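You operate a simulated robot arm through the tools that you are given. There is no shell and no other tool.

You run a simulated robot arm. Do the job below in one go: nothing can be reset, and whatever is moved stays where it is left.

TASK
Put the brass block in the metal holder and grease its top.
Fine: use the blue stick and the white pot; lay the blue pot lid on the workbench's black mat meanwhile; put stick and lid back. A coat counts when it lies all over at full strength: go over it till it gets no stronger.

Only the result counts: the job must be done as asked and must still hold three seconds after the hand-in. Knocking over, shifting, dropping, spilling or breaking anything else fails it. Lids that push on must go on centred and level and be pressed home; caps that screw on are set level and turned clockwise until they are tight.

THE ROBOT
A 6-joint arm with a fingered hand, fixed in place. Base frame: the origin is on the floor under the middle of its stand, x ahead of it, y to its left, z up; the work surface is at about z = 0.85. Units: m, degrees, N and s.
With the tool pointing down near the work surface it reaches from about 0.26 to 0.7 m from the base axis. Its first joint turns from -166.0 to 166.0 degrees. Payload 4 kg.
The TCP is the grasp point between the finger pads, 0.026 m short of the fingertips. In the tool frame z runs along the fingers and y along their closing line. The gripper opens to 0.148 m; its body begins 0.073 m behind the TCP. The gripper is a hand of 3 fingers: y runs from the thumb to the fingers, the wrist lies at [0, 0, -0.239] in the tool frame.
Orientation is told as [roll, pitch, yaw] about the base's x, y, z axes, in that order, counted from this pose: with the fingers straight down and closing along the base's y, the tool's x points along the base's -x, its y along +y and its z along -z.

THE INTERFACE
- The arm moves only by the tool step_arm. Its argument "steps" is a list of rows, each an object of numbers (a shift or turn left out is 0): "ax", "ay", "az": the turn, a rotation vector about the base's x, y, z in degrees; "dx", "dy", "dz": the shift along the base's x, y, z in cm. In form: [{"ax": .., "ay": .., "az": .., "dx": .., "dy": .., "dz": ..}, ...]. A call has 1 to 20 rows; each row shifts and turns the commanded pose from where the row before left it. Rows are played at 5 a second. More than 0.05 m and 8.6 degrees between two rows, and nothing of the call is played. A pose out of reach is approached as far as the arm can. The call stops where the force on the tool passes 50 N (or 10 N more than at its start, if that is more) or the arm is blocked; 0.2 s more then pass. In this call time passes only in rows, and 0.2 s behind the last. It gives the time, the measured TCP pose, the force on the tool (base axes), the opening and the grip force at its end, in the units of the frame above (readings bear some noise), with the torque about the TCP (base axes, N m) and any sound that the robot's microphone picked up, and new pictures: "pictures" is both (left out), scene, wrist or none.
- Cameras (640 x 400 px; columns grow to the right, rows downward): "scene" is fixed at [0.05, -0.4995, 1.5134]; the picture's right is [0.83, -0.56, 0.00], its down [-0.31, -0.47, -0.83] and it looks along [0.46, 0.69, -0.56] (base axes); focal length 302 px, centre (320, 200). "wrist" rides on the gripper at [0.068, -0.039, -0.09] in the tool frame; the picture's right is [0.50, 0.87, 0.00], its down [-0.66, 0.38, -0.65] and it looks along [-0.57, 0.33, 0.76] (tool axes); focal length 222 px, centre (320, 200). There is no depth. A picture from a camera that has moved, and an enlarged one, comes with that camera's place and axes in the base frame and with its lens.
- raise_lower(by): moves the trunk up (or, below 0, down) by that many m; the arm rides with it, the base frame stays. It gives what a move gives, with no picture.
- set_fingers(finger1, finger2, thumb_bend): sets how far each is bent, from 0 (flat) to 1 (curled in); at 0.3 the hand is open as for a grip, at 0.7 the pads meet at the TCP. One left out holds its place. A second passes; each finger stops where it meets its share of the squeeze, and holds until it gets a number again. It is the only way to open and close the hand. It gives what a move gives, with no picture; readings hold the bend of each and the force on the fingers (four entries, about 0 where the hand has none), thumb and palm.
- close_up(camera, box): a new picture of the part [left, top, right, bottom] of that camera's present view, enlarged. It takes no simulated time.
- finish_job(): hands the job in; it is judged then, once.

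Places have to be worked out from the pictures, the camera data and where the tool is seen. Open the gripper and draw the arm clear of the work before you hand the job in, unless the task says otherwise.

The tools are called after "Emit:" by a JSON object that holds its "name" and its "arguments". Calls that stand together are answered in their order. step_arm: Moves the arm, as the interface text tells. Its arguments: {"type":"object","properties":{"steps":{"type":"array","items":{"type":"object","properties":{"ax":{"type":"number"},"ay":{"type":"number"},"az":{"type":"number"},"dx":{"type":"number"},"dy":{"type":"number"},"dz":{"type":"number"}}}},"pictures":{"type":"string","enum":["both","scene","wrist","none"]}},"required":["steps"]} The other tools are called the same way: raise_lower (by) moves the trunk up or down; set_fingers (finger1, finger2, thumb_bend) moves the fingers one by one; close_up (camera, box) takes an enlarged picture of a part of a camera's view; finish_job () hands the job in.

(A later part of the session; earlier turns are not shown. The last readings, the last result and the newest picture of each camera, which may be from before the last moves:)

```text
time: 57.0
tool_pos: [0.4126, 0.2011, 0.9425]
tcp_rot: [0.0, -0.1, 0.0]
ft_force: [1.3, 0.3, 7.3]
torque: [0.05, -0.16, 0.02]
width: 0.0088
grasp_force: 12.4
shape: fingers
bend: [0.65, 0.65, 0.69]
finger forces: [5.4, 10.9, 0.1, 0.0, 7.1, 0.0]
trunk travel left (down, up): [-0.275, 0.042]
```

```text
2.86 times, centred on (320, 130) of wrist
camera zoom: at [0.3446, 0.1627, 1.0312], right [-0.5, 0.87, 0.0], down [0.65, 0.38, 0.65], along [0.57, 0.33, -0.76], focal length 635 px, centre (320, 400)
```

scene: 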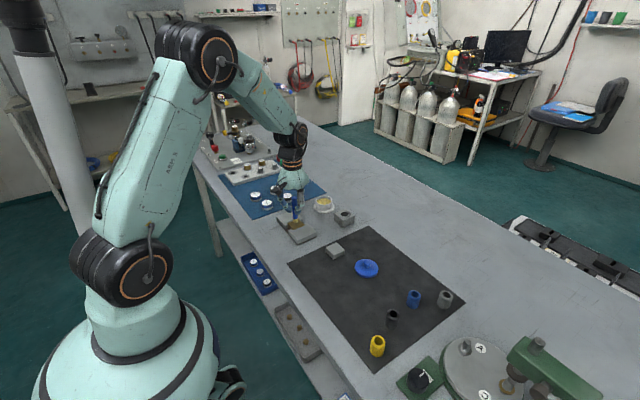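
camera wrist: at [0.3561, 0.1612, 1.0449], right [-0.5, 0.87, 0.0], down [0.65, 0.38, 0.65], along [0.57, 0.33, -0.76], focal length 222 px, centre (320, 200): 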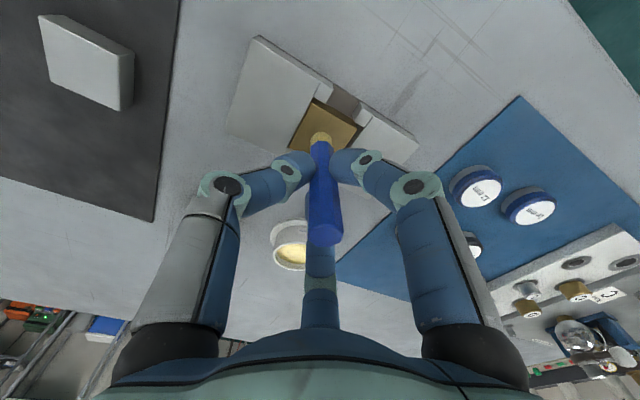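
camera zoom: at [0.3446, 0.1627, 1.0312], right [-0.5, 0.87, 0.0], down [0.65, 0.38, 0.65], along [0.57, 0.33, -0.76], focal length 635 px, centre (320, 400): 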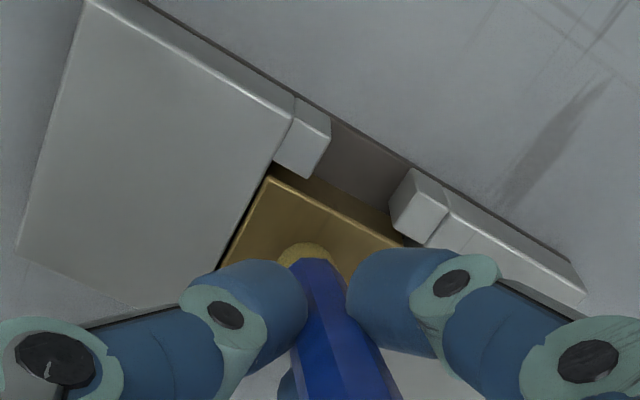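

The tip stuck by friction and the stick pivoted in the grip instead of sliding. I'll move back the same way with the tip still in contact, so the stick swings upright again.

Emit:
{"name": "step_arm", "arguments": {"steps": [{"dx": 0.3}, {"dx": 0.3}, {"dx": 0.3}, {"dx": 0.3}], "pictures": "none"}}

Emit:
{"name": "close_up", "arguments": {"camera": "scene", "box": [275, 200, 315, 240]}}

Emit:
{"name": "close_up", "arguments": {"camera": "wrist", "box": [220, 60, 420, 200]}}

```text
time: 58.0
tool_pos: [0.4231, 0.201, 0.942]
tcp_rot: [0.1, -0.1, 0.0]
ft_force: [-1.1, -0.9, 5.3]
torque: [-0.01, 0.07, 0.01]
width: 0.008
grasp_force: 9.8
shape: fingers
bend: [0.65, 0.65, 0.69]
finger forces: [6.4, 6.1, 0.0, 0.0, 7.0, 0.0]
trunk travel left (down, up): [-0.275, 0.042]
```

```text
10.00 times, centred on (295, 220) of scene
camera zoom: at [0.05, -0.4995, 1.5134], right [0.83, -0.56, 0.0], down [-0.31, -0.47, -0.83], along [0.46, 0.69, -0.56], focal length 3021 px, centre (570, 0)
```

zoom: 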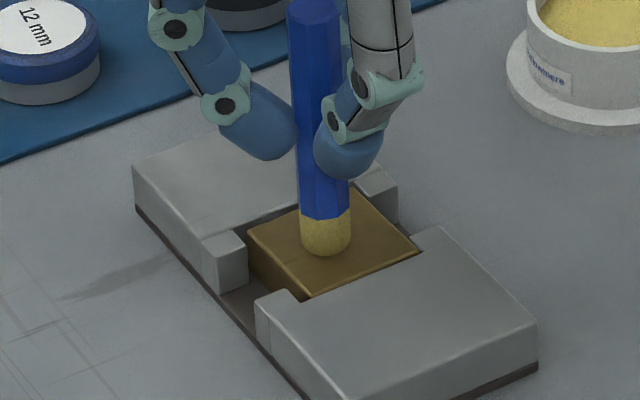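

```text
2.86 times, centred on (320, 130) of wrist
camera zoom: at [0.3568, 0.1631, 1.0307], right [-0.5, 0.87, 0.0], down [0.66, 0.38, 0.65], along [0.57, 0.33, -0.76], focal length 635 px, centre (320, 400)
```

zoom: 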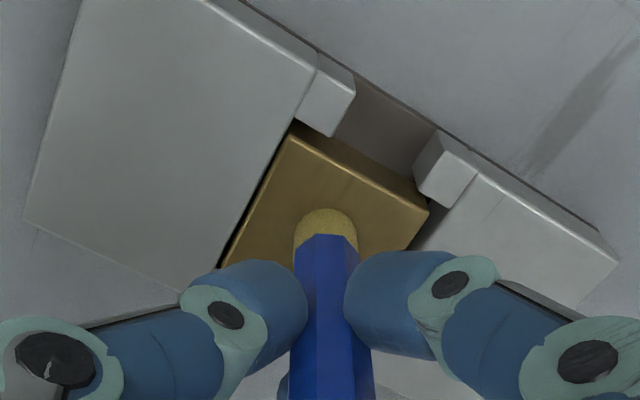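

The stick is upright again. I'll lift slightly off the block and squeeze harder so it can't pivot.

Emit:
{"name": "step_arm", "arguments": {"steps": [{"dz": 0.3}], "pictures": "none"}}

Emit:
{"name": "set_fingers", "arguments": {"finger1": 0.85, "finger2": 0.85, "thumb_bend": 0.88}}

Emit:
{"name": "close_up", "arguments": {"camera": "scene", "box": [275, 195, 315, 240]}}

Emit:
{"name": "close_up", "arguments": {"camera": "wrist", "box": [220, 60, 420, 200]}}

```text
time: 58.4
tool_pos: [0.4237, 0.2011, 0.9443]
tcp_rot: [0.0, 0.0, 0.0]
ft_force: [0.2, 0.5, -0.1]
torque: [-0.03, 0.01, 0.0]
width: 0.0078
grasp_force: 8.5
shape: fingers
bend: [0.65, 0.65, 0.69]
finger forces: [5.5, 5.5, 0.1, 0.0, 6.0, 0.0]
trunk travel left (down, up): [-0.275, 0.042]
```

```text
time: 59.4
tool_pos: [0.4239, 0.2019, 0.9439]
tcp_rot: [0.0, 0.1, 0.0]
ft_force: [-0.4, -0.6, -1.0]
torque: [0.01, 0.02, -0.01]
width: 0.0041
grasp_force: 22.7
shape: fingers
bend: [0.63, 0.62, 0.78]
finger forces: [12.5, 14.2, 0.1, 0.1, 18.2, 0.0]
trunk travel left (down, up): [-0.275, 0.042]
```

```text
8.89 times, centred on (295, 218) of scene
camera zoom: at [0.05, -0.4995, 1.5134], right [0.83, -0.56, 0.0], down [-0.31, -0.47, -0.83], along [0.46, 0.69, -0.56], focal length 2686 px, centre (542, 44)
```

zoom: 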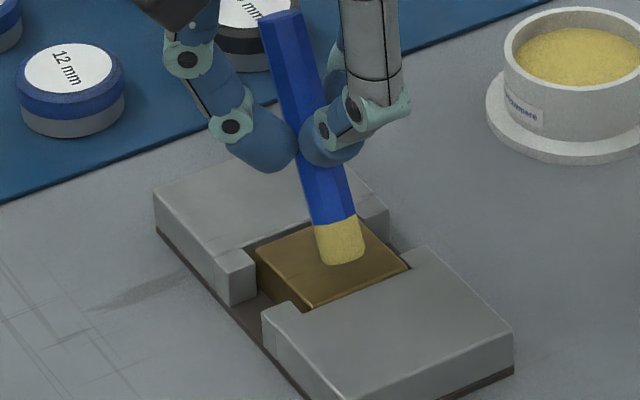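

```text
2.86 times, centred on (320, 130) of wrist
camera zoom: at [0.3573, 0.1634, 1.0337], right [-0.5, 0.87, 0.0], down [0.66, 0.38, 0.65], along [0.57, 0.33, -0.76], focal length 635 px, centre (320, 400)
```

zoom: 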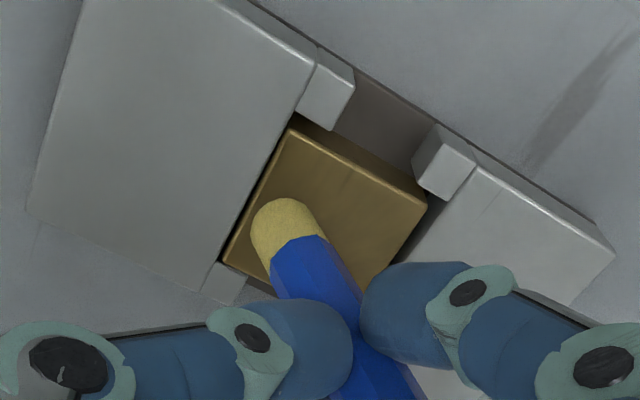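

The thumb was set too strong and tilted the stick. Fingers at 0.85 should balance with the thumb at about 0.74, so I'll ease the thumb back.

Emit:
{"name": "set_fingers", "arguments": {"thumb_bend": 0.74}}

Emit:
{"name": "close_up", "arguments": {"camera": "scene", "box": [275, 195, 315, 240]}}

Emit:
{"name": "close_up", "arguments": {"camera": "wrist", "box": [220, 60, 420, 200]}}

```text
time: 60.4
tool_pos: [0.4246, 0.2018, 0.9446]
tcp_rot: [0.0, 0.0, 0.0]
ft_force: [0.4, -0.1, -0.7]
torque: [0.01, -0.02, 0.0]
width: 0.0038
grasp_force: 14.8
shape: fingers
bend: [0.65, 0.63, 0.72]
finger forces: [9.3, 10.5, 0.0, 0.0, 10.7, 0.0]
trunk travel left (down, up): [-0.275, 0.042]
```

```text
8.89 times, centred on (295, 218) of scene
camera zoom: at [0.05, -0.4995, 1.5134], right [0.83, -0.56, 0.0], down [-0.31, -0.47, -0.83], along [0.46, 0.69, -0.56], focal length 2686 px, centre (542, 44)
```

zoom: 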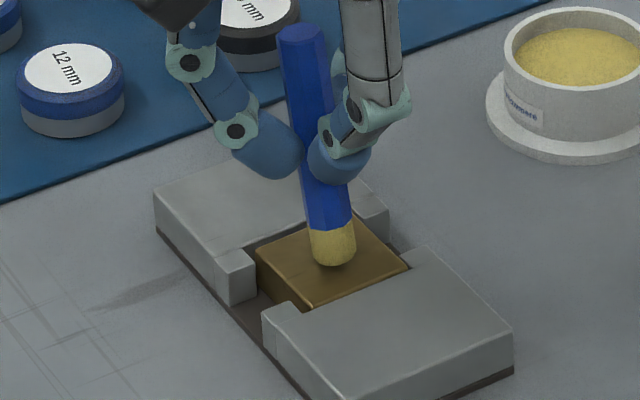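

```text
2.86 times, centred on (320, 130) of wrist
camera zoom: at [0.3573, 0.1634, 1.0337], right [-0.5, 0.87, 0.0], down [0.66, 0.38, 0.65], along [0.57, 0.33, -0.76], focal length 635 px, centre (320, 400)
```

zoom: 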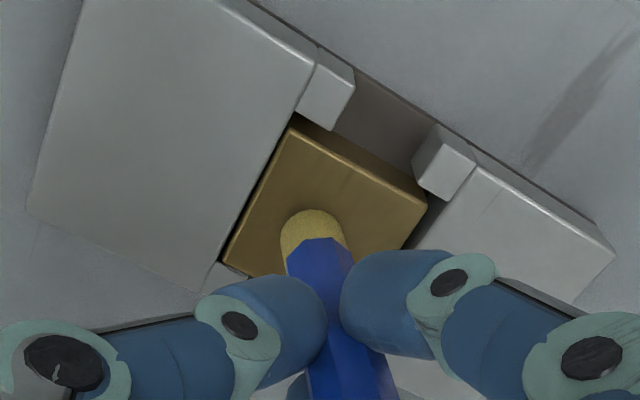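

The forces are now balanced at about 10 N and the tilt is smaller. I'll raise the finger targets and lower the thumb slightly, to get a stronger and straighter hold.

Emit:
{"name": "set_fingers", "arguments": {"finger1": 1.0, "finger2": 1.0, "thumb_bend": 0.705}}

Emit:
{"name": "close_up", "arguments": {"camera": "scene", "box": [275, 195, 315, 240]}}

Emit:
{"name": "close_up", "arguments": {"camera": "wrist", "box": [220, 60, 420, 200]}}

```text
time: 61.4
tool_pos: [0.4254, 0.2033, 0.9437]
tcp_rot: [0.0, 0.0, 0.0]
ft_force: [-0.3, 0.3, -0.6]
torque: [0.02, 0.02, 0.01]
width: 0.0023
grasp_force: 14.3
shape: fingers
bend: [0.73, 0.64, 0.68]
finger forces: [11.4, 11.5, 0.0, 0.0, 5.9, 0.0]
trunk travel left (down, up): [-0.275, 0.042]
```

```text
8.89 times, centred on (295, 218) of scene
camera zoom: at [0.05, -0.4995, 1.5134], right [0.83, -0.56, 0.0], down [-0.31, -0.47, -0.83], along [0.46, 0.69, -0.56], focal length 2686 px, centre (542, 44)
```

zoom: 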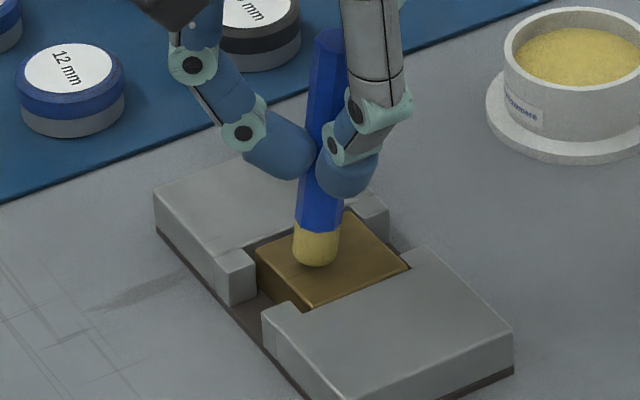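

```text
2.86 times, centred on (320, 130) of wrist
camera zoom: at [0.3573, 0.1634, 1.0337], right [-0.5, 0.87, 0.0], down [0.66, 0.38, 0.65], along [0.57, 0.33, -0.76], focal length 635 px, centre (320, 400)
```

zoom: 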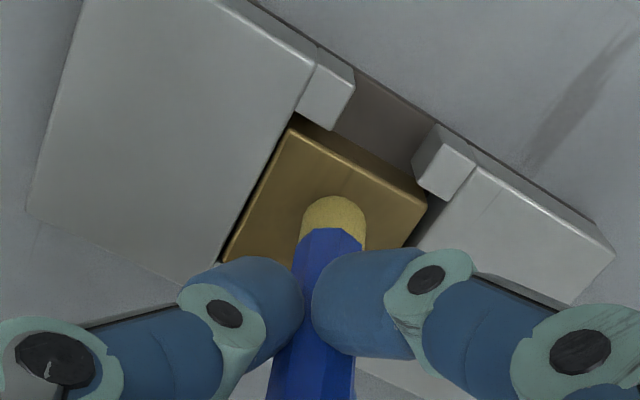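

Finger1 now over-curls, so a very strong squeeze just rolls the stick. I'll go back to a moderate, even grip, lift off, and look at what coat the first contact left.

Emit:
{"name": "set_fingers", "arguments": {"finger1": 0.74, "finger2": 0.74, "thumb_bend": 0.72}}

Emit:
{"name": "step_arm", "arguments": {"steps": [{"dz": 1.5}, {"dz": 2.0}, {"dx": 2.0, "dy": 1.5}, {"dx": 2.0, "dy": 1.5}]}}

Emit:
{"name": "close_up", "arguments": {"camera": "scene", "box": [280, 210, 312, 238]}}

Emit:
{"name": "close_up", "arguments": {"camera": "wrist", "box": [240, 20, 400, 130]}}

Emit:
{"name": "close_up", "arguments": {"camera": "scene", "box": [285, 180, 325, 225]}}

```text
time: 62.4
tool_pos: [0.4239, 0.2018, 0.9434]
tcp_rot: [-0.1, 0.0, 0.0]
ft_force: [0.0, 0.4, 0.1]
torque: [0.01, -0.01, -0.01]
width: 0.0025
grasp_force: 10.4
shape: fingers
bend: [0.72, 0.64, 0.69]
finger forces: [7.5, 9.2, 0.1, 0.1, 5.9, 0.0]
trunk travel left (down, up): [-0.275, 0.042]
```

```text
time: 63.4
tool_pos: [0.4646, 0.2306, 0.9819]
tcp_rot: [0.0, 0.0, 0.0]
ft_force: [-0.5, 0.2, -0.3]
torque: [0.01, 0.02, -0.03]
width: 0.0025
grasp_force: 10.9
shape: fingers
bend: [0.72, 0.64, 0.69]
finger forces: [7.2, 9.1, 0.0, 0.0, 5.8, 0.0]
trunk travel left (down, up): [-0.275, 0.042]
camera wrist: at [0.397, 0.1932, 1.0699], right [-0.5, 0.87, 0.0], down [0.66, 0.38, 0.65], along [0.57, 0.33, -0.76], focal length 222 px, centre (320, 200)
```

scene: 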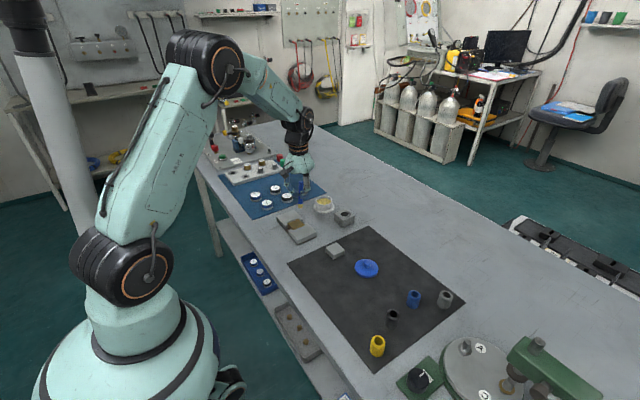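
wrist: 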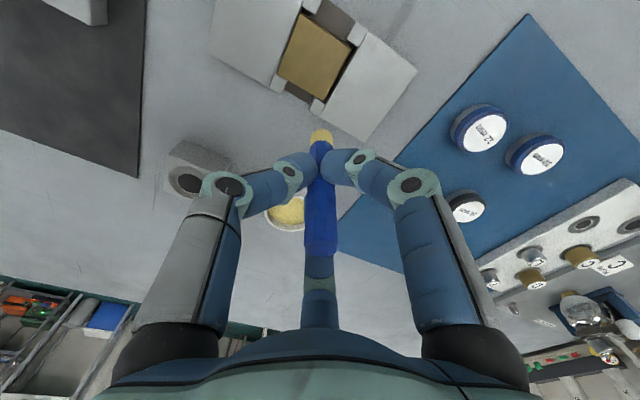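

```text
14.29 times, centred on (296, 224) of scene
camera zoom: at [0.05, -0.4995, 1.5134], right [0.83, -0.56, 0.0], down [-0.31, -0.47, -0.83], along [0.46, 0.69, -0.56], focal length 4316 px, centre (663, -143)
```

zoom: 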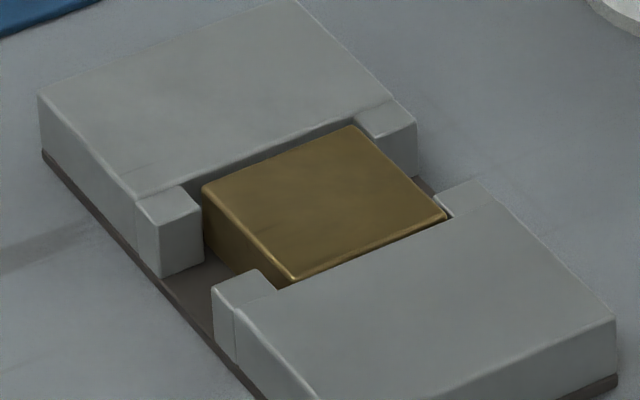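

```text
3.64 times, centred on (320, 75) of wrist
camera zoom: at [0.397, 0.1932, 1.0699], right [-0.5, 0.87, 0.0], down [0.66, 0.38, 0.65], along [0.57, 0.33, -0.76], focal length 808 px, centre (320, 654)
```

zoom: 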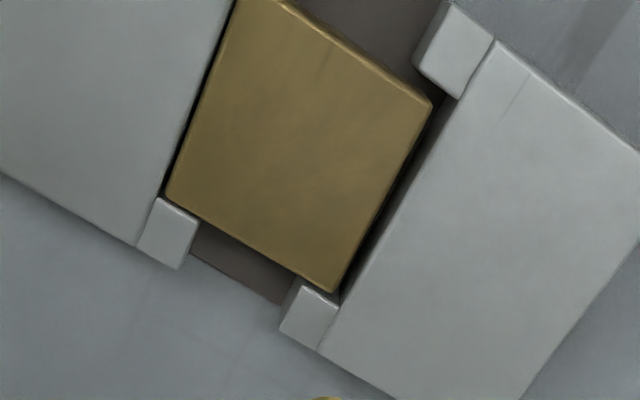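

```text
8.89 times, centred on (305, 202) of scene
camera zoom: at [0.05, -0.4995, 1.5134], right [0.83, -0.56, 0.0], down [-0.31, -0.47, -0.83], along [0.46, 0.69, -0.56], focal length 2686 px, centre (453, 178)
```

zoom: 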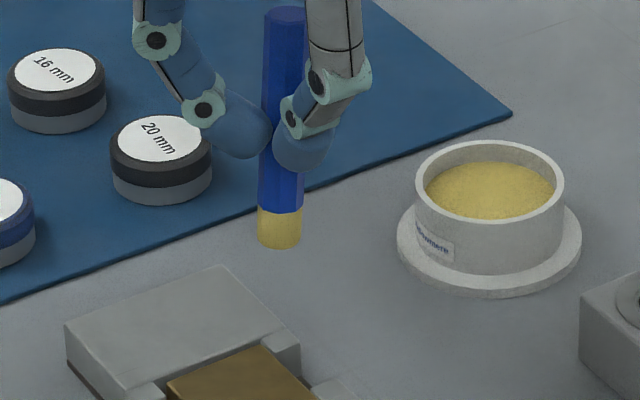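

The block shows no coat yet, so it takes real sliding. The stick is upright again with a firmer grip (6–9 N), and I'll now measure exactly where the tip sits relative to the hand.

Emit:
{"name": "close_up", "arguments": {"camera": "wrist", "box": [270, 100, 370, 170]}}

Emit:
{"name": "close_up", "arguments": {"camera": "scene", "box": [290, 175, 320, 212]}}

```text
5.71 times, centred on (320, 135) of wrist
camera zoom: at [0.397, 0.1932, 1.0699], right [-0.5, 0.87, 0.0], down [0.66, 0.38, 0.65], along [0.57, 0.33, -0.76], focal length 1269 px, centre (320, 571)
```

zoom: 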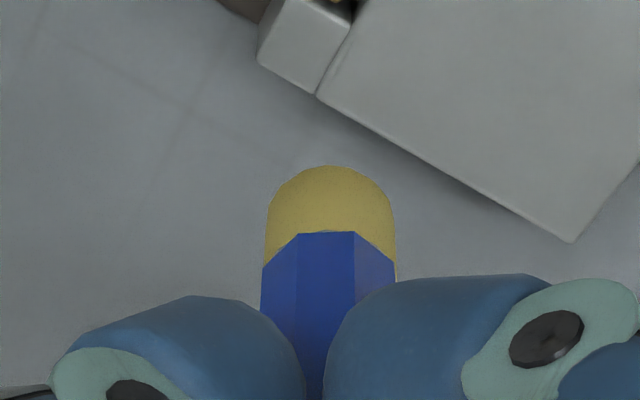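

```text
10.81 times, centred on (305, 194) of scene
camera zoom: at [0.05, -0.4995, 1.5134], right [0.83, -0.56, 0.0], down [-0.31, -0.47, -0.83], along [0.46, 0.69, -0.56], focal length 3266 px, centre (482, 270)
```

zoom: 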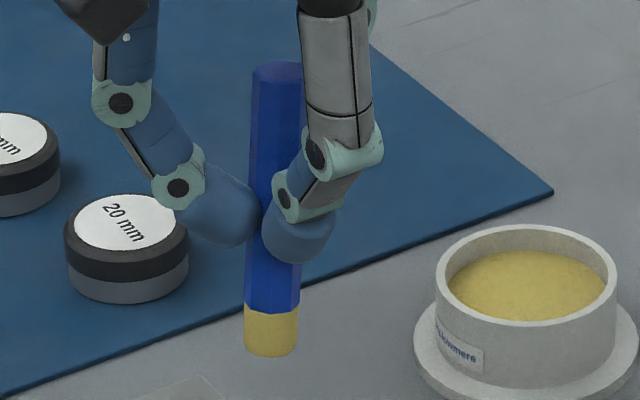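

The tip is about 2 mm toward −x from the hand axis, and the stick is within 4° of vertical. I'll return over the block's −x half and find a very light contact.

Emit:
{"name": "step_arm", "arguments": {"steps": [{"dx": -2.4, "dy": -1.45}, {"dx": -2.32, "dy": -1.4}, {"dz": -2.0}, {"dz": -1.0}, {"dz": -0.3}], "pictures": "none"}}

Emit:
{"name": "close_up", "arguments": {"camera": "scene", "box": [280, 205, 312, 238]}}

Emit:
{"name": "close_up", "arguments": {"camera": "wrist", "box": [240, 60, 400, 170]}}

```text
time: 64.6
tool_pos: [0.4152, 0.2031, 0.948]
tcp_rot: [0.0, 0.0, 0.0]
ft_force: [0.0, -0.4, 0.1]
torque: [0.02, 0.01, 0.03]
width: 0.0031
grasp_force: 11.0
shape: fingers
bend: [0.72, 0.64, 0.69]
finger forces: [7.2, 9.1, 0.1, 0.1, 5.8, 0.1]
trunk travel left (down, up): [-0.275, 0.042]
```

```text
12.12 times, centred on (296, 222) of scene
camera zoom: at [0.05, -0.4995, 1.5134], right [0.83, -0.56, 0.0], down [-0.31, -0.47, -0.83], along [0.46, 0.69, -0.56], focal length 3662 px, centre (611, -61)
```

zoom: 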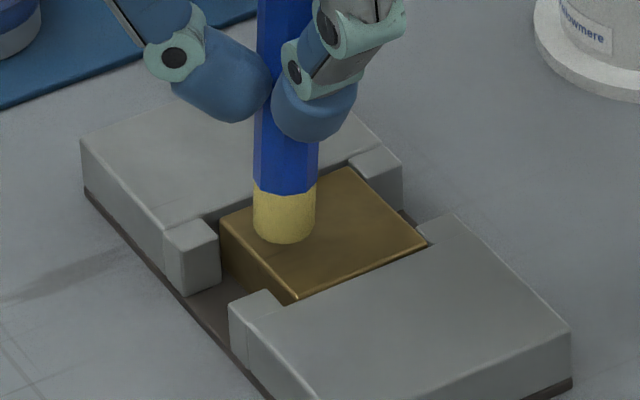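

```text
3.64 times, centred on (320, 115) of wrist
camera zoom: at [0.3495, 0.1637, 1.0372], right [-0.5, 0.87, 0.0], down [0.66, 0.38, 0.65], along [0.57, 0.33, -0.76], focal length 808 px, centre (320, 509)
```

zoom: 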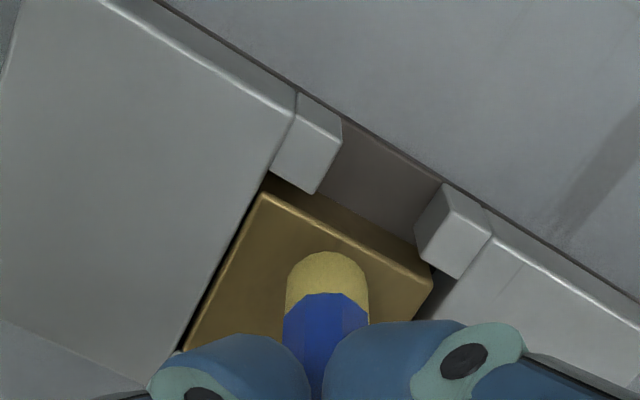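

Emit:
{"name": "step_arm", "arguments": {"steps": [{"dz": -0.15}, {"dz": -0.1}], "pictures": "none"}}

Emit:
{"name": "step_arm", "arguments": {"steps": [{"dz": -0.05}], "pictures": "none"}}

Emit:
{"name": "step_arm", "arguments": {"steps": [{"dz": -0.05}], "pictures": "none"}}

Emit:
{"name": "step_arm", "arguments": {"steps": [{"dz": -0.05}], "pictures": "none"}}

```text
time: 65.2
tool_pos: [0.4166, 0.2026, 0.9443]
tcp_rot: [0.0, 0.0, 0.0]
ft_force: [1.1, 1.1, 0.0]
torque: [-0.02, -0.02, -0.02]
width: 0.0027
grasp_force: 10.8
shape: fingers
bend: [0.72, 0.64, 0.69]
finger forces: [7.3, 9.1, 0.1, 0.0, 5.8, 0.0]
trunk travel left (down, up): [-0.275, 0.042]
```

```text
time: 65.6
tool_pos: [0.4171, 0.2027, 0.9432]
tcp_rot: [0.0, 0.0, 0.0]
ft_force: [-0.8, -0.1, 0.6]
torque: [-0.01, -0.01, 0.0]
width: 0.0029
grasp_force: 11.1
shape: fingers
bend: [0.72, 0.64, 0.69]
finger forces: [7.3, 9.1, 0.0, 0.1, 5.8, 0.0]
trunk travel left (down, up): [-0.275, 0.042]
```

```text
time: 66.0
tool_pos: [0.4178, 0.203, 0.9438]
tcp_rot: [0.0, 0.1, -0.1]
ft_force: [-0.2, -0.4, -1.2]
torque: [-0.03, 0.02, 0.02]
width: 0.0028
grasp_force: 10.3
shape: fingers
bend: [0.72, 0.64, 0.69]
finger forces: [7.4, 9.1, 0.1, 0.1, 5.7, 0.1]
trunk travel left (down, up): [-0.275, 0.042]
```

```text
time: 66.4
tool_pos: [0.4166, 0.2026, 0.9441]
tcp_rot: [0.0, 0.0, 0.0]
ft_force: [-0.3, -0.4, -0.8]
torque: [0.0, 0.0, 0.02]
width: 0.0025
grasp_force: 10.8
shape: fingers
bend: [0.72, 0.64, 0.69]
finger forces: [7.2, 9.1, 0.0, 0.0, 5.8, 0.0]
trunk travel left (down, up): [-0.275, 0.042]
```

Emit:
{"name": "step_arm", "arguments": {"steps": [{"dz": -0.05}], "pictures": "none"}}

Emit:
{"name": "step_arm", "arguments": {"steps": [{"dz": -0.05}], "pictures": "none"}}

Emit:
{"name": "step_arm", "arguments": {"steps": [{"dz": -0.05}], "pictures": "none"}}

```text
time: 66.8
tool_pos: [0.4158, 0.2024, 0.9429]
tcp_rot: [-0.1, 0.0, 0.0]
ft_force: [-0.9, 0.7, -1.1]
torque: [-0.01, 0.0, 0.0]
width: 0.0025
grasp_force: 10.8
shape: fingers
bend: [0.72, 0.64, 0.69]
finger forces: [7.3, 9.1, 0.1, 0.0, 5.9, 0.0]
trunk travel left (down, up): [-0.275, 0.042]
```

```text
time: 67.2
tool_pos: [0.4156, 0.2035, 0.9425]
tcp_rot: [0.0, 0.0, 0.0]
ft_force: [0.2, -0.3, -0.9]
torque: [0.01, -0.01, -0.01]
width: 0.0028
grasp_force: 10.9
shape: fingers
bend: [0.72, 0.64, 0.69]
finger forces: [7.2, 9.0, 0.0, 0.1, 5.7, 0.1]
trunk travel left (down, up): [-0.275, 0.042]
```

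```text
time: 67.6
tool_pos: [0.4164, 0.2028, 0.9422]
tcp_rot: [0.0, -0.1, 0.1]
ft_force: [0.8, 0.0, 3.0]
torque: [0.03, -0.03, -0.03]
width: 0.0027
grasp_force: 11.6
shape: fingers
bend: [0.72, 0.64, 0.69]
finger forces: [7.7, 9.2, 0.0, 0.0, 6.3, 0.0]
trunk travel left (down, up): [-0.275, 0.042]
```

Contact starts at about z = 0.9404 (3 N now). I'll ease up 0.2 mm and try a slow, light stroke toward +x.

Emit:
{"name": "step_arm", "arguments": {"steps": [{"dz": 0.02}, {"dx": 0.2}, {"dx": 0.2}, {"dx": 0.2}, {"dx": 0.2}, {"dx": 0.2}, {"dx": 0.2}], "pictures": "none"}}

Emit:
{"name": "close_up", "arguments": {"camera": "scene", "box": [280, 205, 312, 238]}}

Emit:
{"name": "close_up", "arguments": {"camera": "wrist", "box": [240, 60, 400, 170]}}

```text
time: 69.2
tool_pos: [0.4281, 0.2031, 0.9414]
tcp_rot: [0.0, 0.0, 0.1]
ft_force: [-0.3, 0.0, -0.6]
torque: [-0.02, -0.02, -0.03]
width: 0.0028
grasp_force: 11.1
shape: fingers
bend: [0.72, 0.64, 0.69]
finger forces: [7.3, 9.2, 0.0, 0.0, 5.9, 0.1]
trunk travel left (down, up): [-0.275, 0.042]
```

```text
12.12 times, centred on (296, 222) of scene
camera zoom: at [0.05, -0.4995, 1.5134], right [0.83, -0.56, 0.0], down [-0.31, -0.47, -0.83], along [0.46, 0.69, -0.56], focal length 3662 px, centre (611, -61)
```

zoom: 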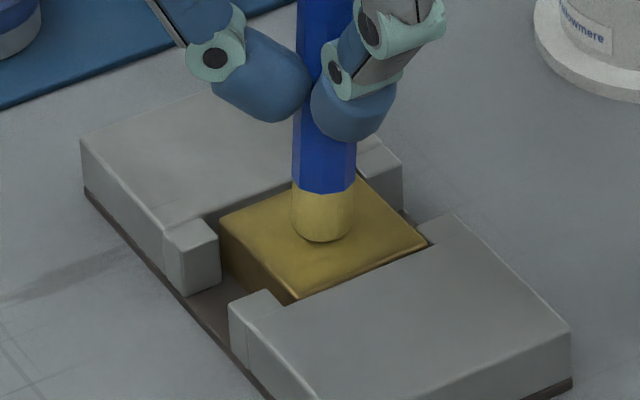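

```text
3.64 times, centred on (320, 115) of wrist
camera zoom: at [0.362, 0.1649, 1.0312], right [-0.5, 0.87, 0.0], down [0.66, 0.38, 0.65], along [0.57, 0.33, -0.76], focal length 808 px, centre (320, 509)
```

zoom: 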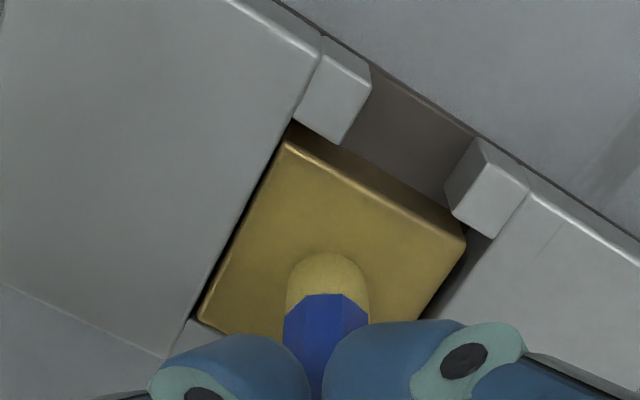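

That worked: the light stroke slid cleanly and the block turned yellower. I'll continue with a slow raster over the top at the same light pressure, checking the hold after each pass.

Emit:
{"name": "step_arm", "arguments": {"steps": [{"dx": 0.25, "dz": -0.01}, {"dx": 0.25}, {"dx": 0.25}, {"dx": 0.25}, {"dy": 0.25}, {"dy": 0.25}, {"dx": -0.3}, {"dx": -0.3}, {"dx": -0.3}, {"dx": -0.3}, {"dx": -0.3}, {"dx": -0.3}, {"dx": -0.3}, {"dx": -0.3}], "pictures": "none"}}

Emit:
{"name": "close_up", "arguments": {"camera": "scene", "box": [280, 205, 312, 238]}}

Emit:
{"name": "close_up", "arguments": {"camera": "wrist", "box": [240, 60, 400, 170]}}

```text
time: 72.2
tool_pos: [0.4147, 0.2073, 0.9423]
tcp_rot: [0.1, -0.1, -0.1]
ft_force: [-0.6, -0.3, 1.2]
torque: [-0.01, 0.0, 0.02]
width: 0.0026
grasp_force: 11.0
shape: fingers
bend: [0.72, 0.64, 0.69]
finger forces: [7.0, 9.2, 0.1, 0.1, 6.0, 0.1]
trunk travel left (down, up): [-0.275, 0.042]
```

```text
12.12 times, centred on (296, 222) of scene
camera zoom: at [0.05, -0.4995, 1.5134], right [0.83, -0.56, 0.0], down [-0.31, -0.47, -0.83], along [0.46, 0.69, -0.56], focal length 3662 px, centre (611, -61)
```

zoom: 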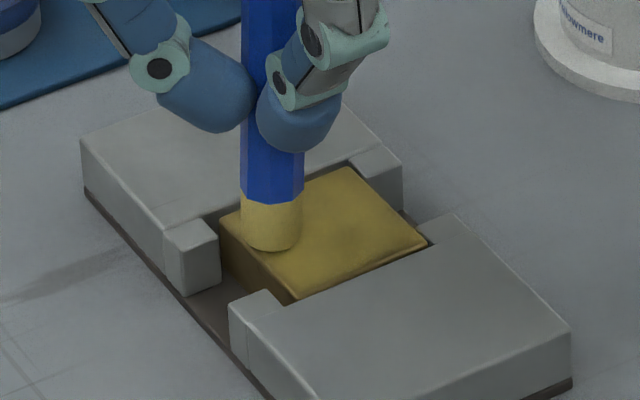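

```text
3.64 times, centred on (320, 115) of wrist
camera zoom: at [0.3477, 0.1692, 1.0311], right [-0.5, 0.87, 0.0], down [0.65, 0.38, 0.65], along [0.57, 0.33, -0.76], focal length 808 px, centre (320, 509)
```

zoom: 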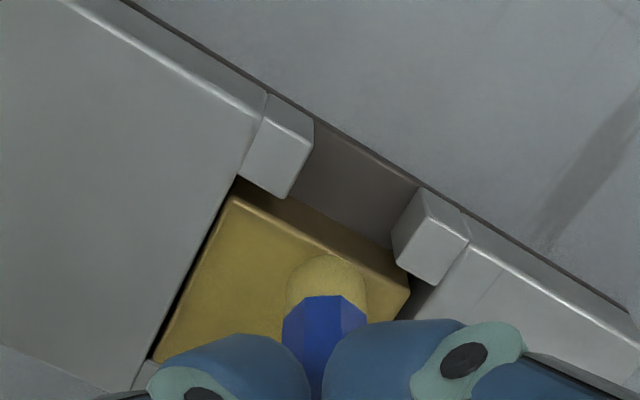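

The coat is getting stronger with about 1 N of contact and no tilting. I'll continue along the +y side.

Emit:
{"name": "step_arm", "arguments": {"steps": [{"dy": 0.25}, {"dy": 0.25}, {"dx": 0.3}, {"dx": 0.3}, {"dx": 0.3}, {"dx": 0.3}, {"dx": 0.3}, {"dx": 0.3}, {"dx": 0.3}, {"dx": 0.3}, {"dy": -0.3}, {"dy": -0.3}, {"dy": -0.3}, {"dy": -0.3}, {"dy": -0.3}], "pictures": "none"}}

Emit:
{"name": "close_up", "arguments": {"camera": "scene", "box": [280, 205, 312, 238]}}

Emit:
{"name": "close_up", "arguments": {"camera": "wrist", "box": [240, 60, 400, 170]}}

```text
time: 75.4
tool_pos: [0.4375, 0.1972, 0.9413]
tcp_rot: [0.0, 0.0, 0.0]
ft_force: [-0.5, -0.2, 1.2]
torque: [0.01, 0.01, -0.01]
width: 0.0025
grasp_force: 11.2
shape: fingers
bend: [0.72, 0.63, 0.69]
finger forces: [7.9, 9.5, 0.1, 0.1, 5.7, 0.1]
trunk travel left (down, up): [-0.275, 0.042]
```

```text
12.12 times, centred on (296, 222) of scene
camera zoom: at [0.05, -0.4995, 1.5134], right [0.83, -0.56, 0.0], down [-0.31, -0.47, -0.83], along [0.46, 0.69, -0.56], focal length 3662 px, centre (611, -61)
```

zoom: 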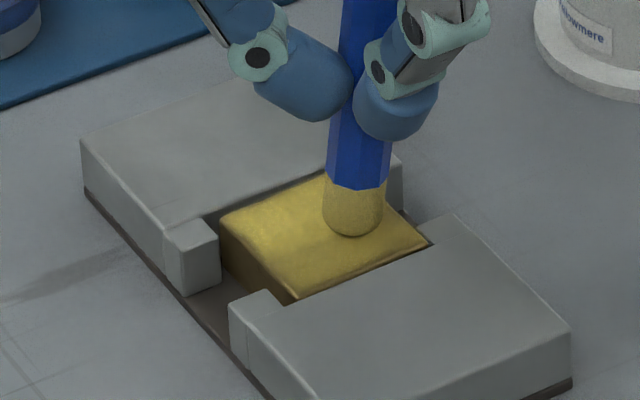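

```text
3.64 times, centred on (320, 115) of wrist
camera zoom: at [0.3718, 0.1595, 1.0307], right [-0.5, 0.87, 0.0], down [0.66, 0.38, 0.65], along [0.57, 0.33, -0.76], focal length 808 px, centre (320, 509)
```

zoom: 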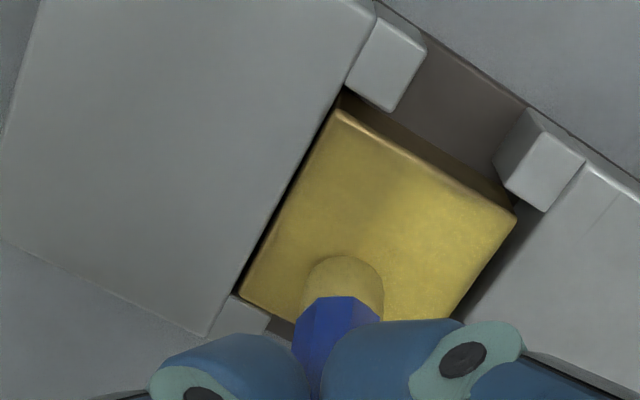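

The coat strengthens where it has been rubbed, and the −y half is still fainter. I'll continue the raster on that side.

Emit:
{"name": "step_arm", "arguments": {"steps": [{"dx": -0.3}, {"dx": -0.3}, {"dx": -0.3}, {"dx": -0.3}, {"dx": -0.3}, {"dx": -0.3}, {"dx": -0.3}, {"dx": -0.3}, {"dy": -0.25}, {"dy": -0.25}, {"dx": 0.3}, {"dx": 0.3}, {"dx": 0.3}, {"dx": 0.3}, {"dx": 0.3}, {"dx": 0.3}, {"dx": 0.3}, {"dx": 0.3}], "pictures": "none"}}

Emit:
{"name": "close_up", "arguments": {"camera": "scene", "box": [280, 205, 312, 238]}}

Emit:
{"name": "close_up", "arguments": {"camera": "wrist", "box": [240, 60, 400, 170]}}

```text
time: 79.2
tool_pos: [0.4383, 0.1936, 0.9417]
tcp_rot: [0.0, 0.0, 0.0]
ft_force: [0.0, 0.4, 1.2]
torque: [0.02, -0.01, -0.02]
width: 0.0027
grasp_force: 11.2
shape: fingers
bend: [0.72, 0.63, 0.69]
finger forces: [7.8, 9.3, 0.0, 0.0, 6.0, 0.0]
trunk travel left (down, up): [-0.275, 0.042]
```

```text
12.12 times, centred on (296, 222) of scene
camera zoom: at [0.05, -0.4995, 1.5134], right [0.83, -0.56, 0.0], down [-0.31, -0.47, -0.83], along [0.46, 0.69, -0.56], focal length 3662 px, centre (611, -61)
```

zoom: 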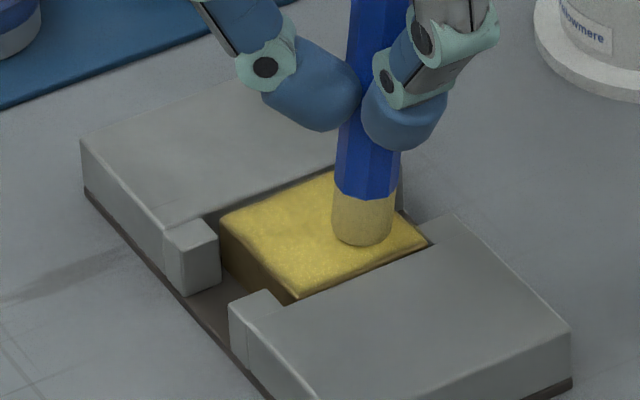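

```text
3.64 times, centred on (320, 115) of wrist
camera zoom: at [0.3716, 0.1549, 1.0307], right [-0.5, 0.87, 0.0], down [0.66, 0.38, 0.65], along [0.57, 0.33, -0.76], focal length 808 px, centre (320, 509)
```

zoom: 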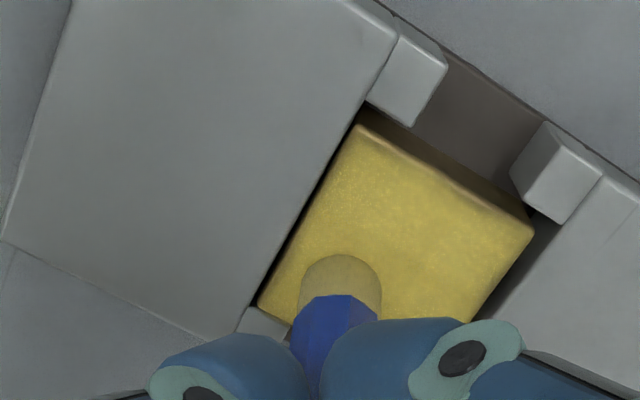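

The top is now strongly coated almost everywhere. I'll make a second set of strokes in the y direction to even it out and reach the edges.

Emit:
{"name": "step_arm", "arguments": {"steps": [{"dy": -0.2}, {"dy": 0.3}, {"dy": 0.3}, {"dy": 0.3}, {"dy": 0.3}, {"dy": 0.3}, {"dy": 0.3}, {"dy": 0.3}, {"dy": 0.3}, {"dx": -0.3}, {"dx": -0.3}, {"dy": -0.3}, {"dy": -0.3}, {"dy": -0.3}, {"dy": -0.3}, {"dy": -0.3}, {"dy": -0.3}, {"dy": -0.3}, {"dy": -0.3}], "pictures": "none"}}

Emit:
{"name": "close_up", "arguments": {"camera": "scene", "box": [280, 205, 312, 238]}}

Emit:
{"name": "close_up", "arguments": {"camera": "wrist", "box": [240, 60, 400, 170]}}

```text
time: 83.2
tool_pos: [0.4334, 0.1906, 0.9424]
tcp_rot: [0.0, 0.1, 0.0]
ft_force: [0.7, 1.3, 0.5]
torque: [0.02, 0.0, -0.01]
width: 0.0027
grasp_force: 10.8
shape: fingers
bend: [0.72, 0.63, 0.69]
finger forces: [6.9, 9.1, 0.1, 0.1, 6.0, 0.1]
trunk travel left (down, up): [-0.275, 0.042]
```

```text
12.12 times, centred on (296, 222) of scene
camera zoom: at [0.05, -0.4995, 1.5134], right [0.83, -0.56, 0.0], down [-0.31, -0.47, -0.83], along [0.46, 0.69, -0.56], focal length 3662 px, centre (611, -61)
```

zoom: 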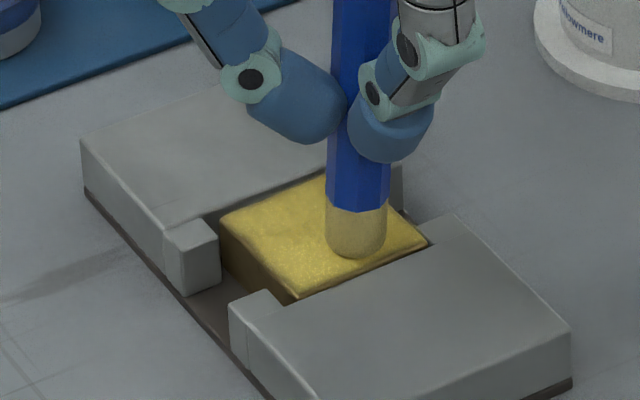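

```text
3.64 times, centred on (320, 115) of wrist
camera zoom: at [0.3658, 0.1523, 1.0307], right [-0.5, 0.87, 0.0], down [0.66, 0.38, 0.65], along [0.57, 0.33, -0.76], focal length 808 px, centre (320, 509)
```

zoom: 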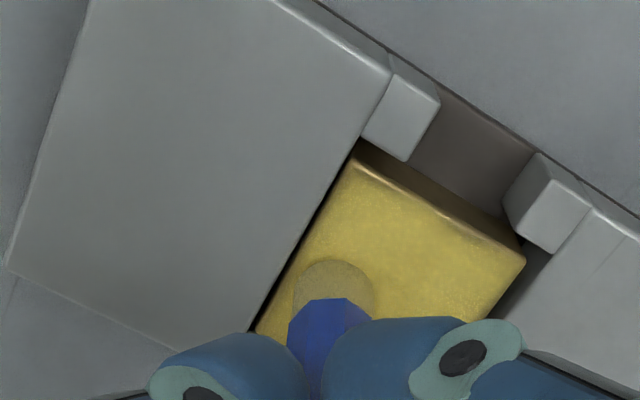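

The top looks bright yellow, while the tip is slowly emptying. I'll do the remaining y-strokes toward −x.

Emit:
{"name": "step_arm", "arguments": {"steps": [{"dx": -0.3}, {"dx": -0.3}, {"dy": 0.3}, {"dy": 0.3}, {"dy": 0.3}, {"dy": 0.3}, {"dy": 0.3}, {"dy": 0.3}, {"dy": 0.3}, {"dy": 0.3}, {"dx": -0.3}, {"dx": -0.3}, {"dy": -0.3}, {"dy": -0.3}, {"dy": -0.3}, {"dy": -0.3}, {"dy": -0.3}, {"dy": -0.3}, {"dy": -0.3}, {"dy": -0.3}], "pictures": "none"}}

Emit:
{"name": "step_arm", "arguments": {"steps": [{"dx": -0.3}, {"dx": -0.3}, {"dy": 0.3}, {"dy": 0.3}, {"dy": 0.3}, {"dy": 0.3}, {"dy": 0.3}, {"dy": 0.3}, {"dy": 0.3}, {"dy": 0.3}], "pictures": "none"}}

Emit:
{"name": "close_up", "arguments": {"camera": "scene", "box": [280, 205, 312, 238]}}

Emit:
{"name": "close_up", "arguments": {"camera": "wrist", "box": [240, 60, 400, 170]}}

```text
time: 87.4
tool_pos: [0.4213, 0.1916, 0.9405]
tcp_rot: [0.0, 0.1, -0.1]
ft_force: [-0.5, -0.2, -0.1]
torque: [-0.03, 0.02, 0.02]
width: 0.0027
grasp_force: 11.1
shape: fingers
bend: [0.72, 0.63, 0.69]
finger forces: [6.9, 9.3, 0.0, 0.1, 5.9, 0.0]
trunk travel left (down, up): [-0.275, 0.042]
```

```text
time: 89.6
tool_pos: [0.4137, 0.2144, 0.9415]
tcp_rot: [0.0, -0.1, -0.1]
ft_force: [0.3, 0.1, -0.8]
torque: [-0.01, -0.02, -0.05]
width: 0.0032
grasp_force: 10.9
shape: fingers
bend: [0.72, 0.63, 0.69]
finger forces: [6.9, 9.3, 0.0, 0.1, 6.0, 0.1]
trunk travel left (down, up): [-0.275, 0.042]
```

```text
12.12 times, centred on (296, 222) of scene
camera zoom: at [0.05, -0.4995, 1.5134], right [0.83, -0.56, 0.0], down [-0.31, -0.47, -0.83], along [0.46, 0.69, -0.56], focal length 3662 px, centre (611, -61)
```

zoom: 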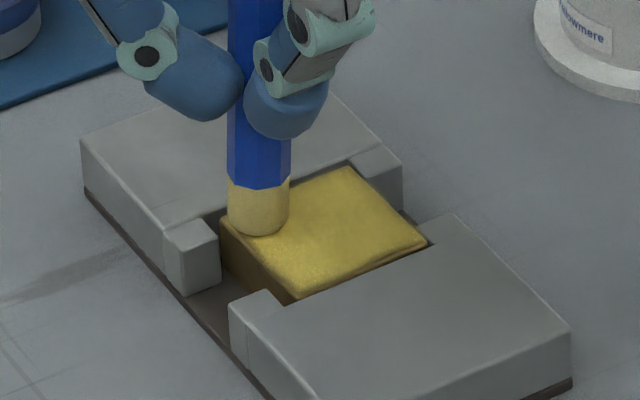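

```text
3.64 times, centred on (320, 115) of wrist
camera zoom: at [0.3479, 0.1767, 1.0307], right [-0.5, 0.87, 0.0], down [0.66, 0.38, 0.65], along [0.57, 0.33, -0.76], focal length 808 px, centre (320, 509)
```

zoom: 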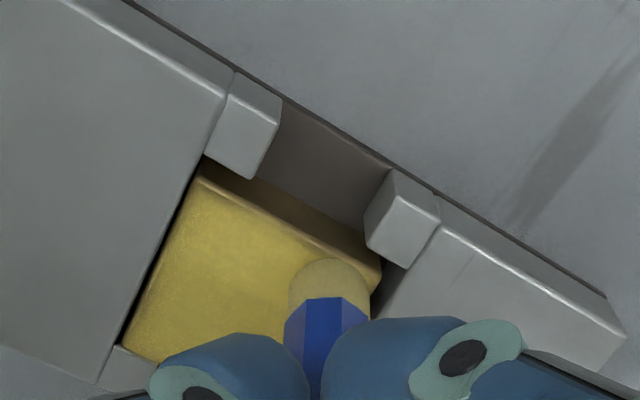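

In the last strokes the contact faded to about zero. I'll lift off and inspect the whole top before deciding on another dip.

Emit:
{"name": "step_arm", "arguments": {"steps": [{"dz": 1.5}, {"dz": 2.3}, {"dx": 2.5, "dy": 0.8}, {"dx": 2.5, "dy": 0.8}], "pictures": "none"}}

Emit:
{"name": "close_up", "arguments": {"camera": "scene", "box": [280, 210, 312, 238]}}

Emit:
{"name": "close_up", "arguments": {"camera": "wrist", "box": [240, 20, 400, 130]}}

Emit:
{"name": "close_up", "arguments": {"camera": "scene", "box": [285, 175, 325, 220]}}

```text
time: 90.6
tool_pos: [0.4638, 0.2315, 0.9796]
tcp_rot: [-0.1, 0.0, 0.1]
ft_force: [-0.4, 0.6, 0.6]
torque: [0.01, -0.03, 0.01]
width: 0.0029
grasp_force: 11.0
shape: fingers
bend: [0.72, 0.63, 0.69]
finger forces: [6.9, 9.2, 0.1, 0.0, 6.0, 0.0]
trunk travel left (down, up): [-0.275, 0.042]
```

```text
14.29 times, centred on (296, 224) of scene
camera zoom: at [0.05, -0.4995, 1.5134], right [0.83, -0.56, 0.0], down [-0.31, -0.47, -0.83], along [0.46, 0.69, -0.56], focal length 4316 px, centre (663, -143)
```

zoom: 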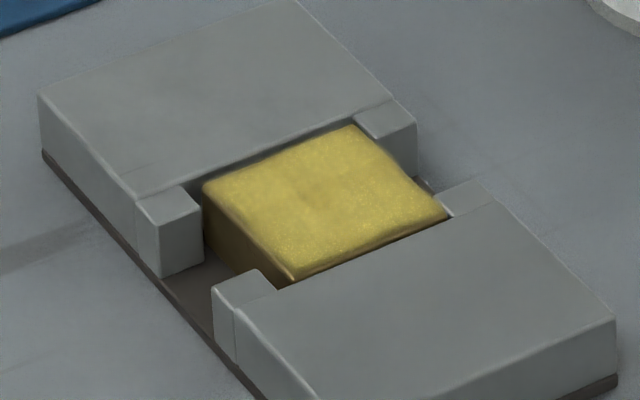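

```text
3.64 times, centred on (320, 75) of wrist
camera zoom: at [0.3972, 0.1924, 1.068], right [-0.5, 0.87, 0.0], down [0.66, 0.38, 0.65], along [0.57, 0.33, -0.76], focal length 808 px, centre (320, 654)
```

zoom: 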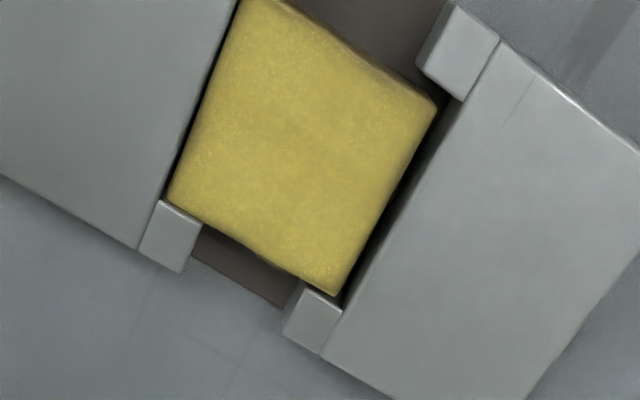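

```text
8.89 times, centred on (305, 198) of scene
camera zoom: at [0.05, -0.4995, 1.5134], right [0.83, -0.56, 0.0], down [-0.31, -0.47, -0.83], along [0.46, 0.69, -0.56], focal length 2686 px, centre (453, 222)
```

zoom: 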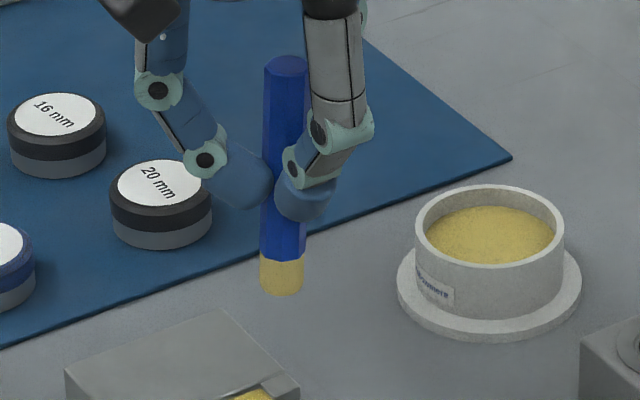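

The coat covers the whole top. I'll zoom in further to judge its uniformity.

Emit:
{"name": "close_up", "arguments": {"camera": "wrist", "box": [276, 14, 356, 104]}}

Emit:
{"name": "close_up", "arguments": {"camera": "scene", "box": [288, 216, 304, 231]}}

```text
4.44 times, centred on (316, 59) of wrist
camera zoom: at [0.3972, 0.1924, 1.068], right [-0.5, 0.87, 0.0], down [0.66, 0.38, 0.65], along [0.57, 0.33, -0.76], focal length 987 px, centre (338, 827)
```

zoom: 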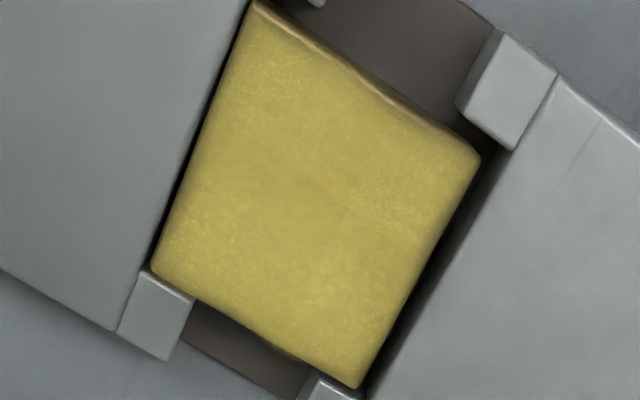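

```text
16.00 times, centred on (296, 224) of scene
camera zoom: at [0.05, -0.4995, 1.5134], right [0.83, -0.56, 0.0], down [-0.31, -0.47, -0.83], along [0.46, 0.69, -0.56], focal length 4834 px, centre (704, -176)
```

zoom: 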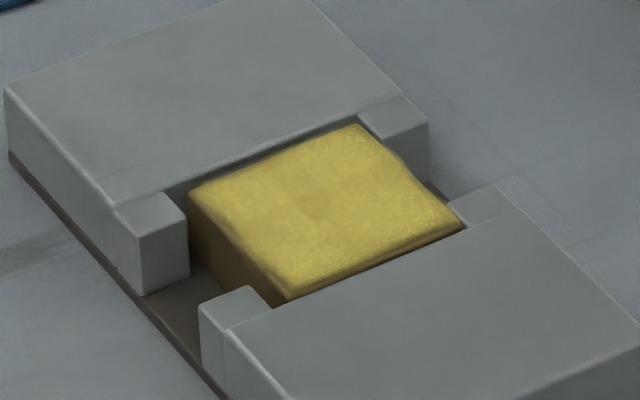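

The middle looks slightly weaker than the rim and the tip is getting pale. I'll dip again and go over everything once more.

Emit:
{"name": "step_arm", "arguments": {"steps": [{"dz": 0.8}, {"dx": 3.7, "dy": 0.75}, {"dx": 3.7, "dy": 0.75}, {"dx": 3.64, "dy": 0.75}, {"dz": -2.0}, {"dz": -1.5}], "pictures": "none"}}

Emit:
{"name": "close_up", "arguments": {"camera": "scene", "box": [305, 175, 345, 215]}}

Emit:
{"name": "close_up", "arguments": {"camera": "wrist", "box": [240, 60, 400, 170]}}

```text
time: 92.0
tool_pos: [0.5751, 0.2527, 0.9528]
tcp_rot: [0.0, 0.0, 0.0]
ft_force: [0.1, 0.7, 0.1]
torque: [0.01, 0.01, -0.01]
width: 0.0028
grasp_force: 10.4
shape: fingers
bend: [0.72, 0.63, 0.69]
finger forces: [6.8, 9.0, 0.0, 0.1, 5.9, 0.1]
trunk travel left (down, up): [-0.275, 0.042]
```

```text
10.00 times, centred on (325, 195) of scene
camera zoom: at [0.05, -0.4995, 1.5134], right [0.83, -0.56, 0.0], down [-0.31, -0.47, -0.83], along [0.46, 0.69, -0.56], focal length 3021 px, centre (270, 250)
```

zoom: 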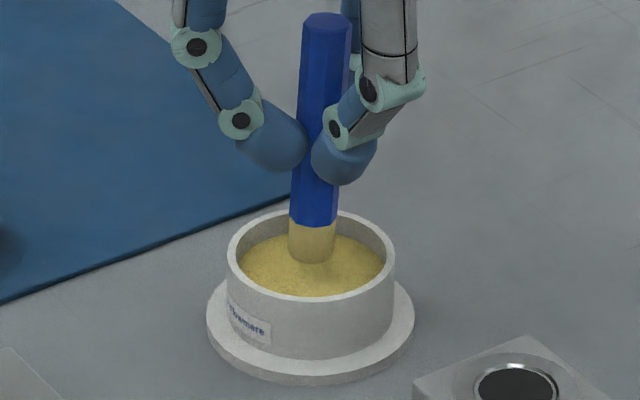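

```text
3.64 times, centred on (320, 115) of wrist
camera zoom: at [0.5086, 0.2136, 1.0413], right [-0.5, 0.87, 0.0], down [0.66, 0.38, 0.65], along [0.57, 0.33, -0.76], focal length 808 px, centre (320, 509)
```

zoom: 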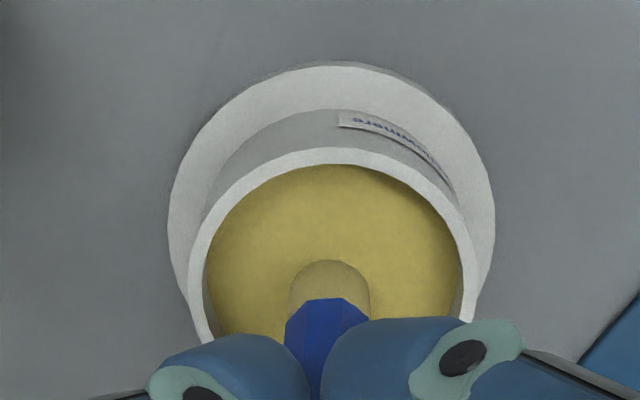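

The tip is centred over the grease. I'll lower to light contact.

Emit:
{"name": "step_arm", "arguments": {"steps": [{"dz": -0.4}, {"dz": -0.3}], "pictures": "none"}}

Emit:
{"name": "step_arm", "arguments": {"steps": [{"dz": -0.1}], "pictures": "none"}}

Emit:
{"name": "step_arm", "arguments": {"steps": [{"dz": -0.1}], "pictures": "none"}}

Emit:
{"name": "close_up", "arguments": {"camera": "scene", "box": [312, 185, 340, 210]}}

```text
time: 92.6
tool_pos: [0.5753, 0.2522, 0.9459]
tcp_rot: [0.0, 0.0, -0.1]
ft_force: [0.6, 0.3, 0.2]
torque: [0.0, -0.01, 0.01]
width: 0.0031
grasp_force: 10.2
shape: fingers
bend: [0.72, 0.63, 0.69]
finger forces: [6.7, 9.1, 0.1, 0.1, 5.9, 0.0]
trunk travel left (down, up): [-0.275, 0.042]
```

```text
time: 93.0
tool_pos: [0.5748, 0.2525, 0.9445]
tcp_rot: [0.0, 0.0, 0.0]
ft_force: [0.0, -0.9, -1.2]
torque: [-0.03, 0.01, 0.0]
width: 0.0029
grasp_force: 11.0
shape: fingers
bend: [0.72, 0.63, 0.69]
finger forces: [6.7, 9.0, 0.0, 0.1, 5.9, 0.1]
trunk travel left (down, up): [-0.275, 0.042]
```

```text
time: 93.4
tool_pos: [0.5756, 0.2525, 0.9439]
tcp_rot: [0.0, 0.1, 0.1]
ft_force: [-0.1, 0.4, -0.4]
torque: [-0.01, 0.0, 0.0]
width: 0.0027
grasp_force: 10.3
shape: fingers
bend: [0.72, 0.63, 0.69]
finger forces: [6.7, 9.0, 0.0, 0.0, 5.9, 0.1]
trunk travel left (down, up): [-0.275, 0.042]
```

```text
16.00 times, centred on (326, 198) of scene
camera zoom: at [0.05, -0.4995, 1.5134], right [0.83, -0.56, 0.0], down [-0.31, -0.47, -0.83], along [0.46, 0.69, -0.56], focal length 4834 px, centre (224, 240)
```

zoom: 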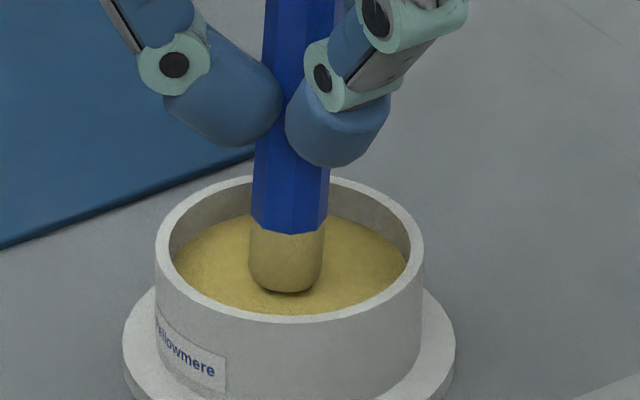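

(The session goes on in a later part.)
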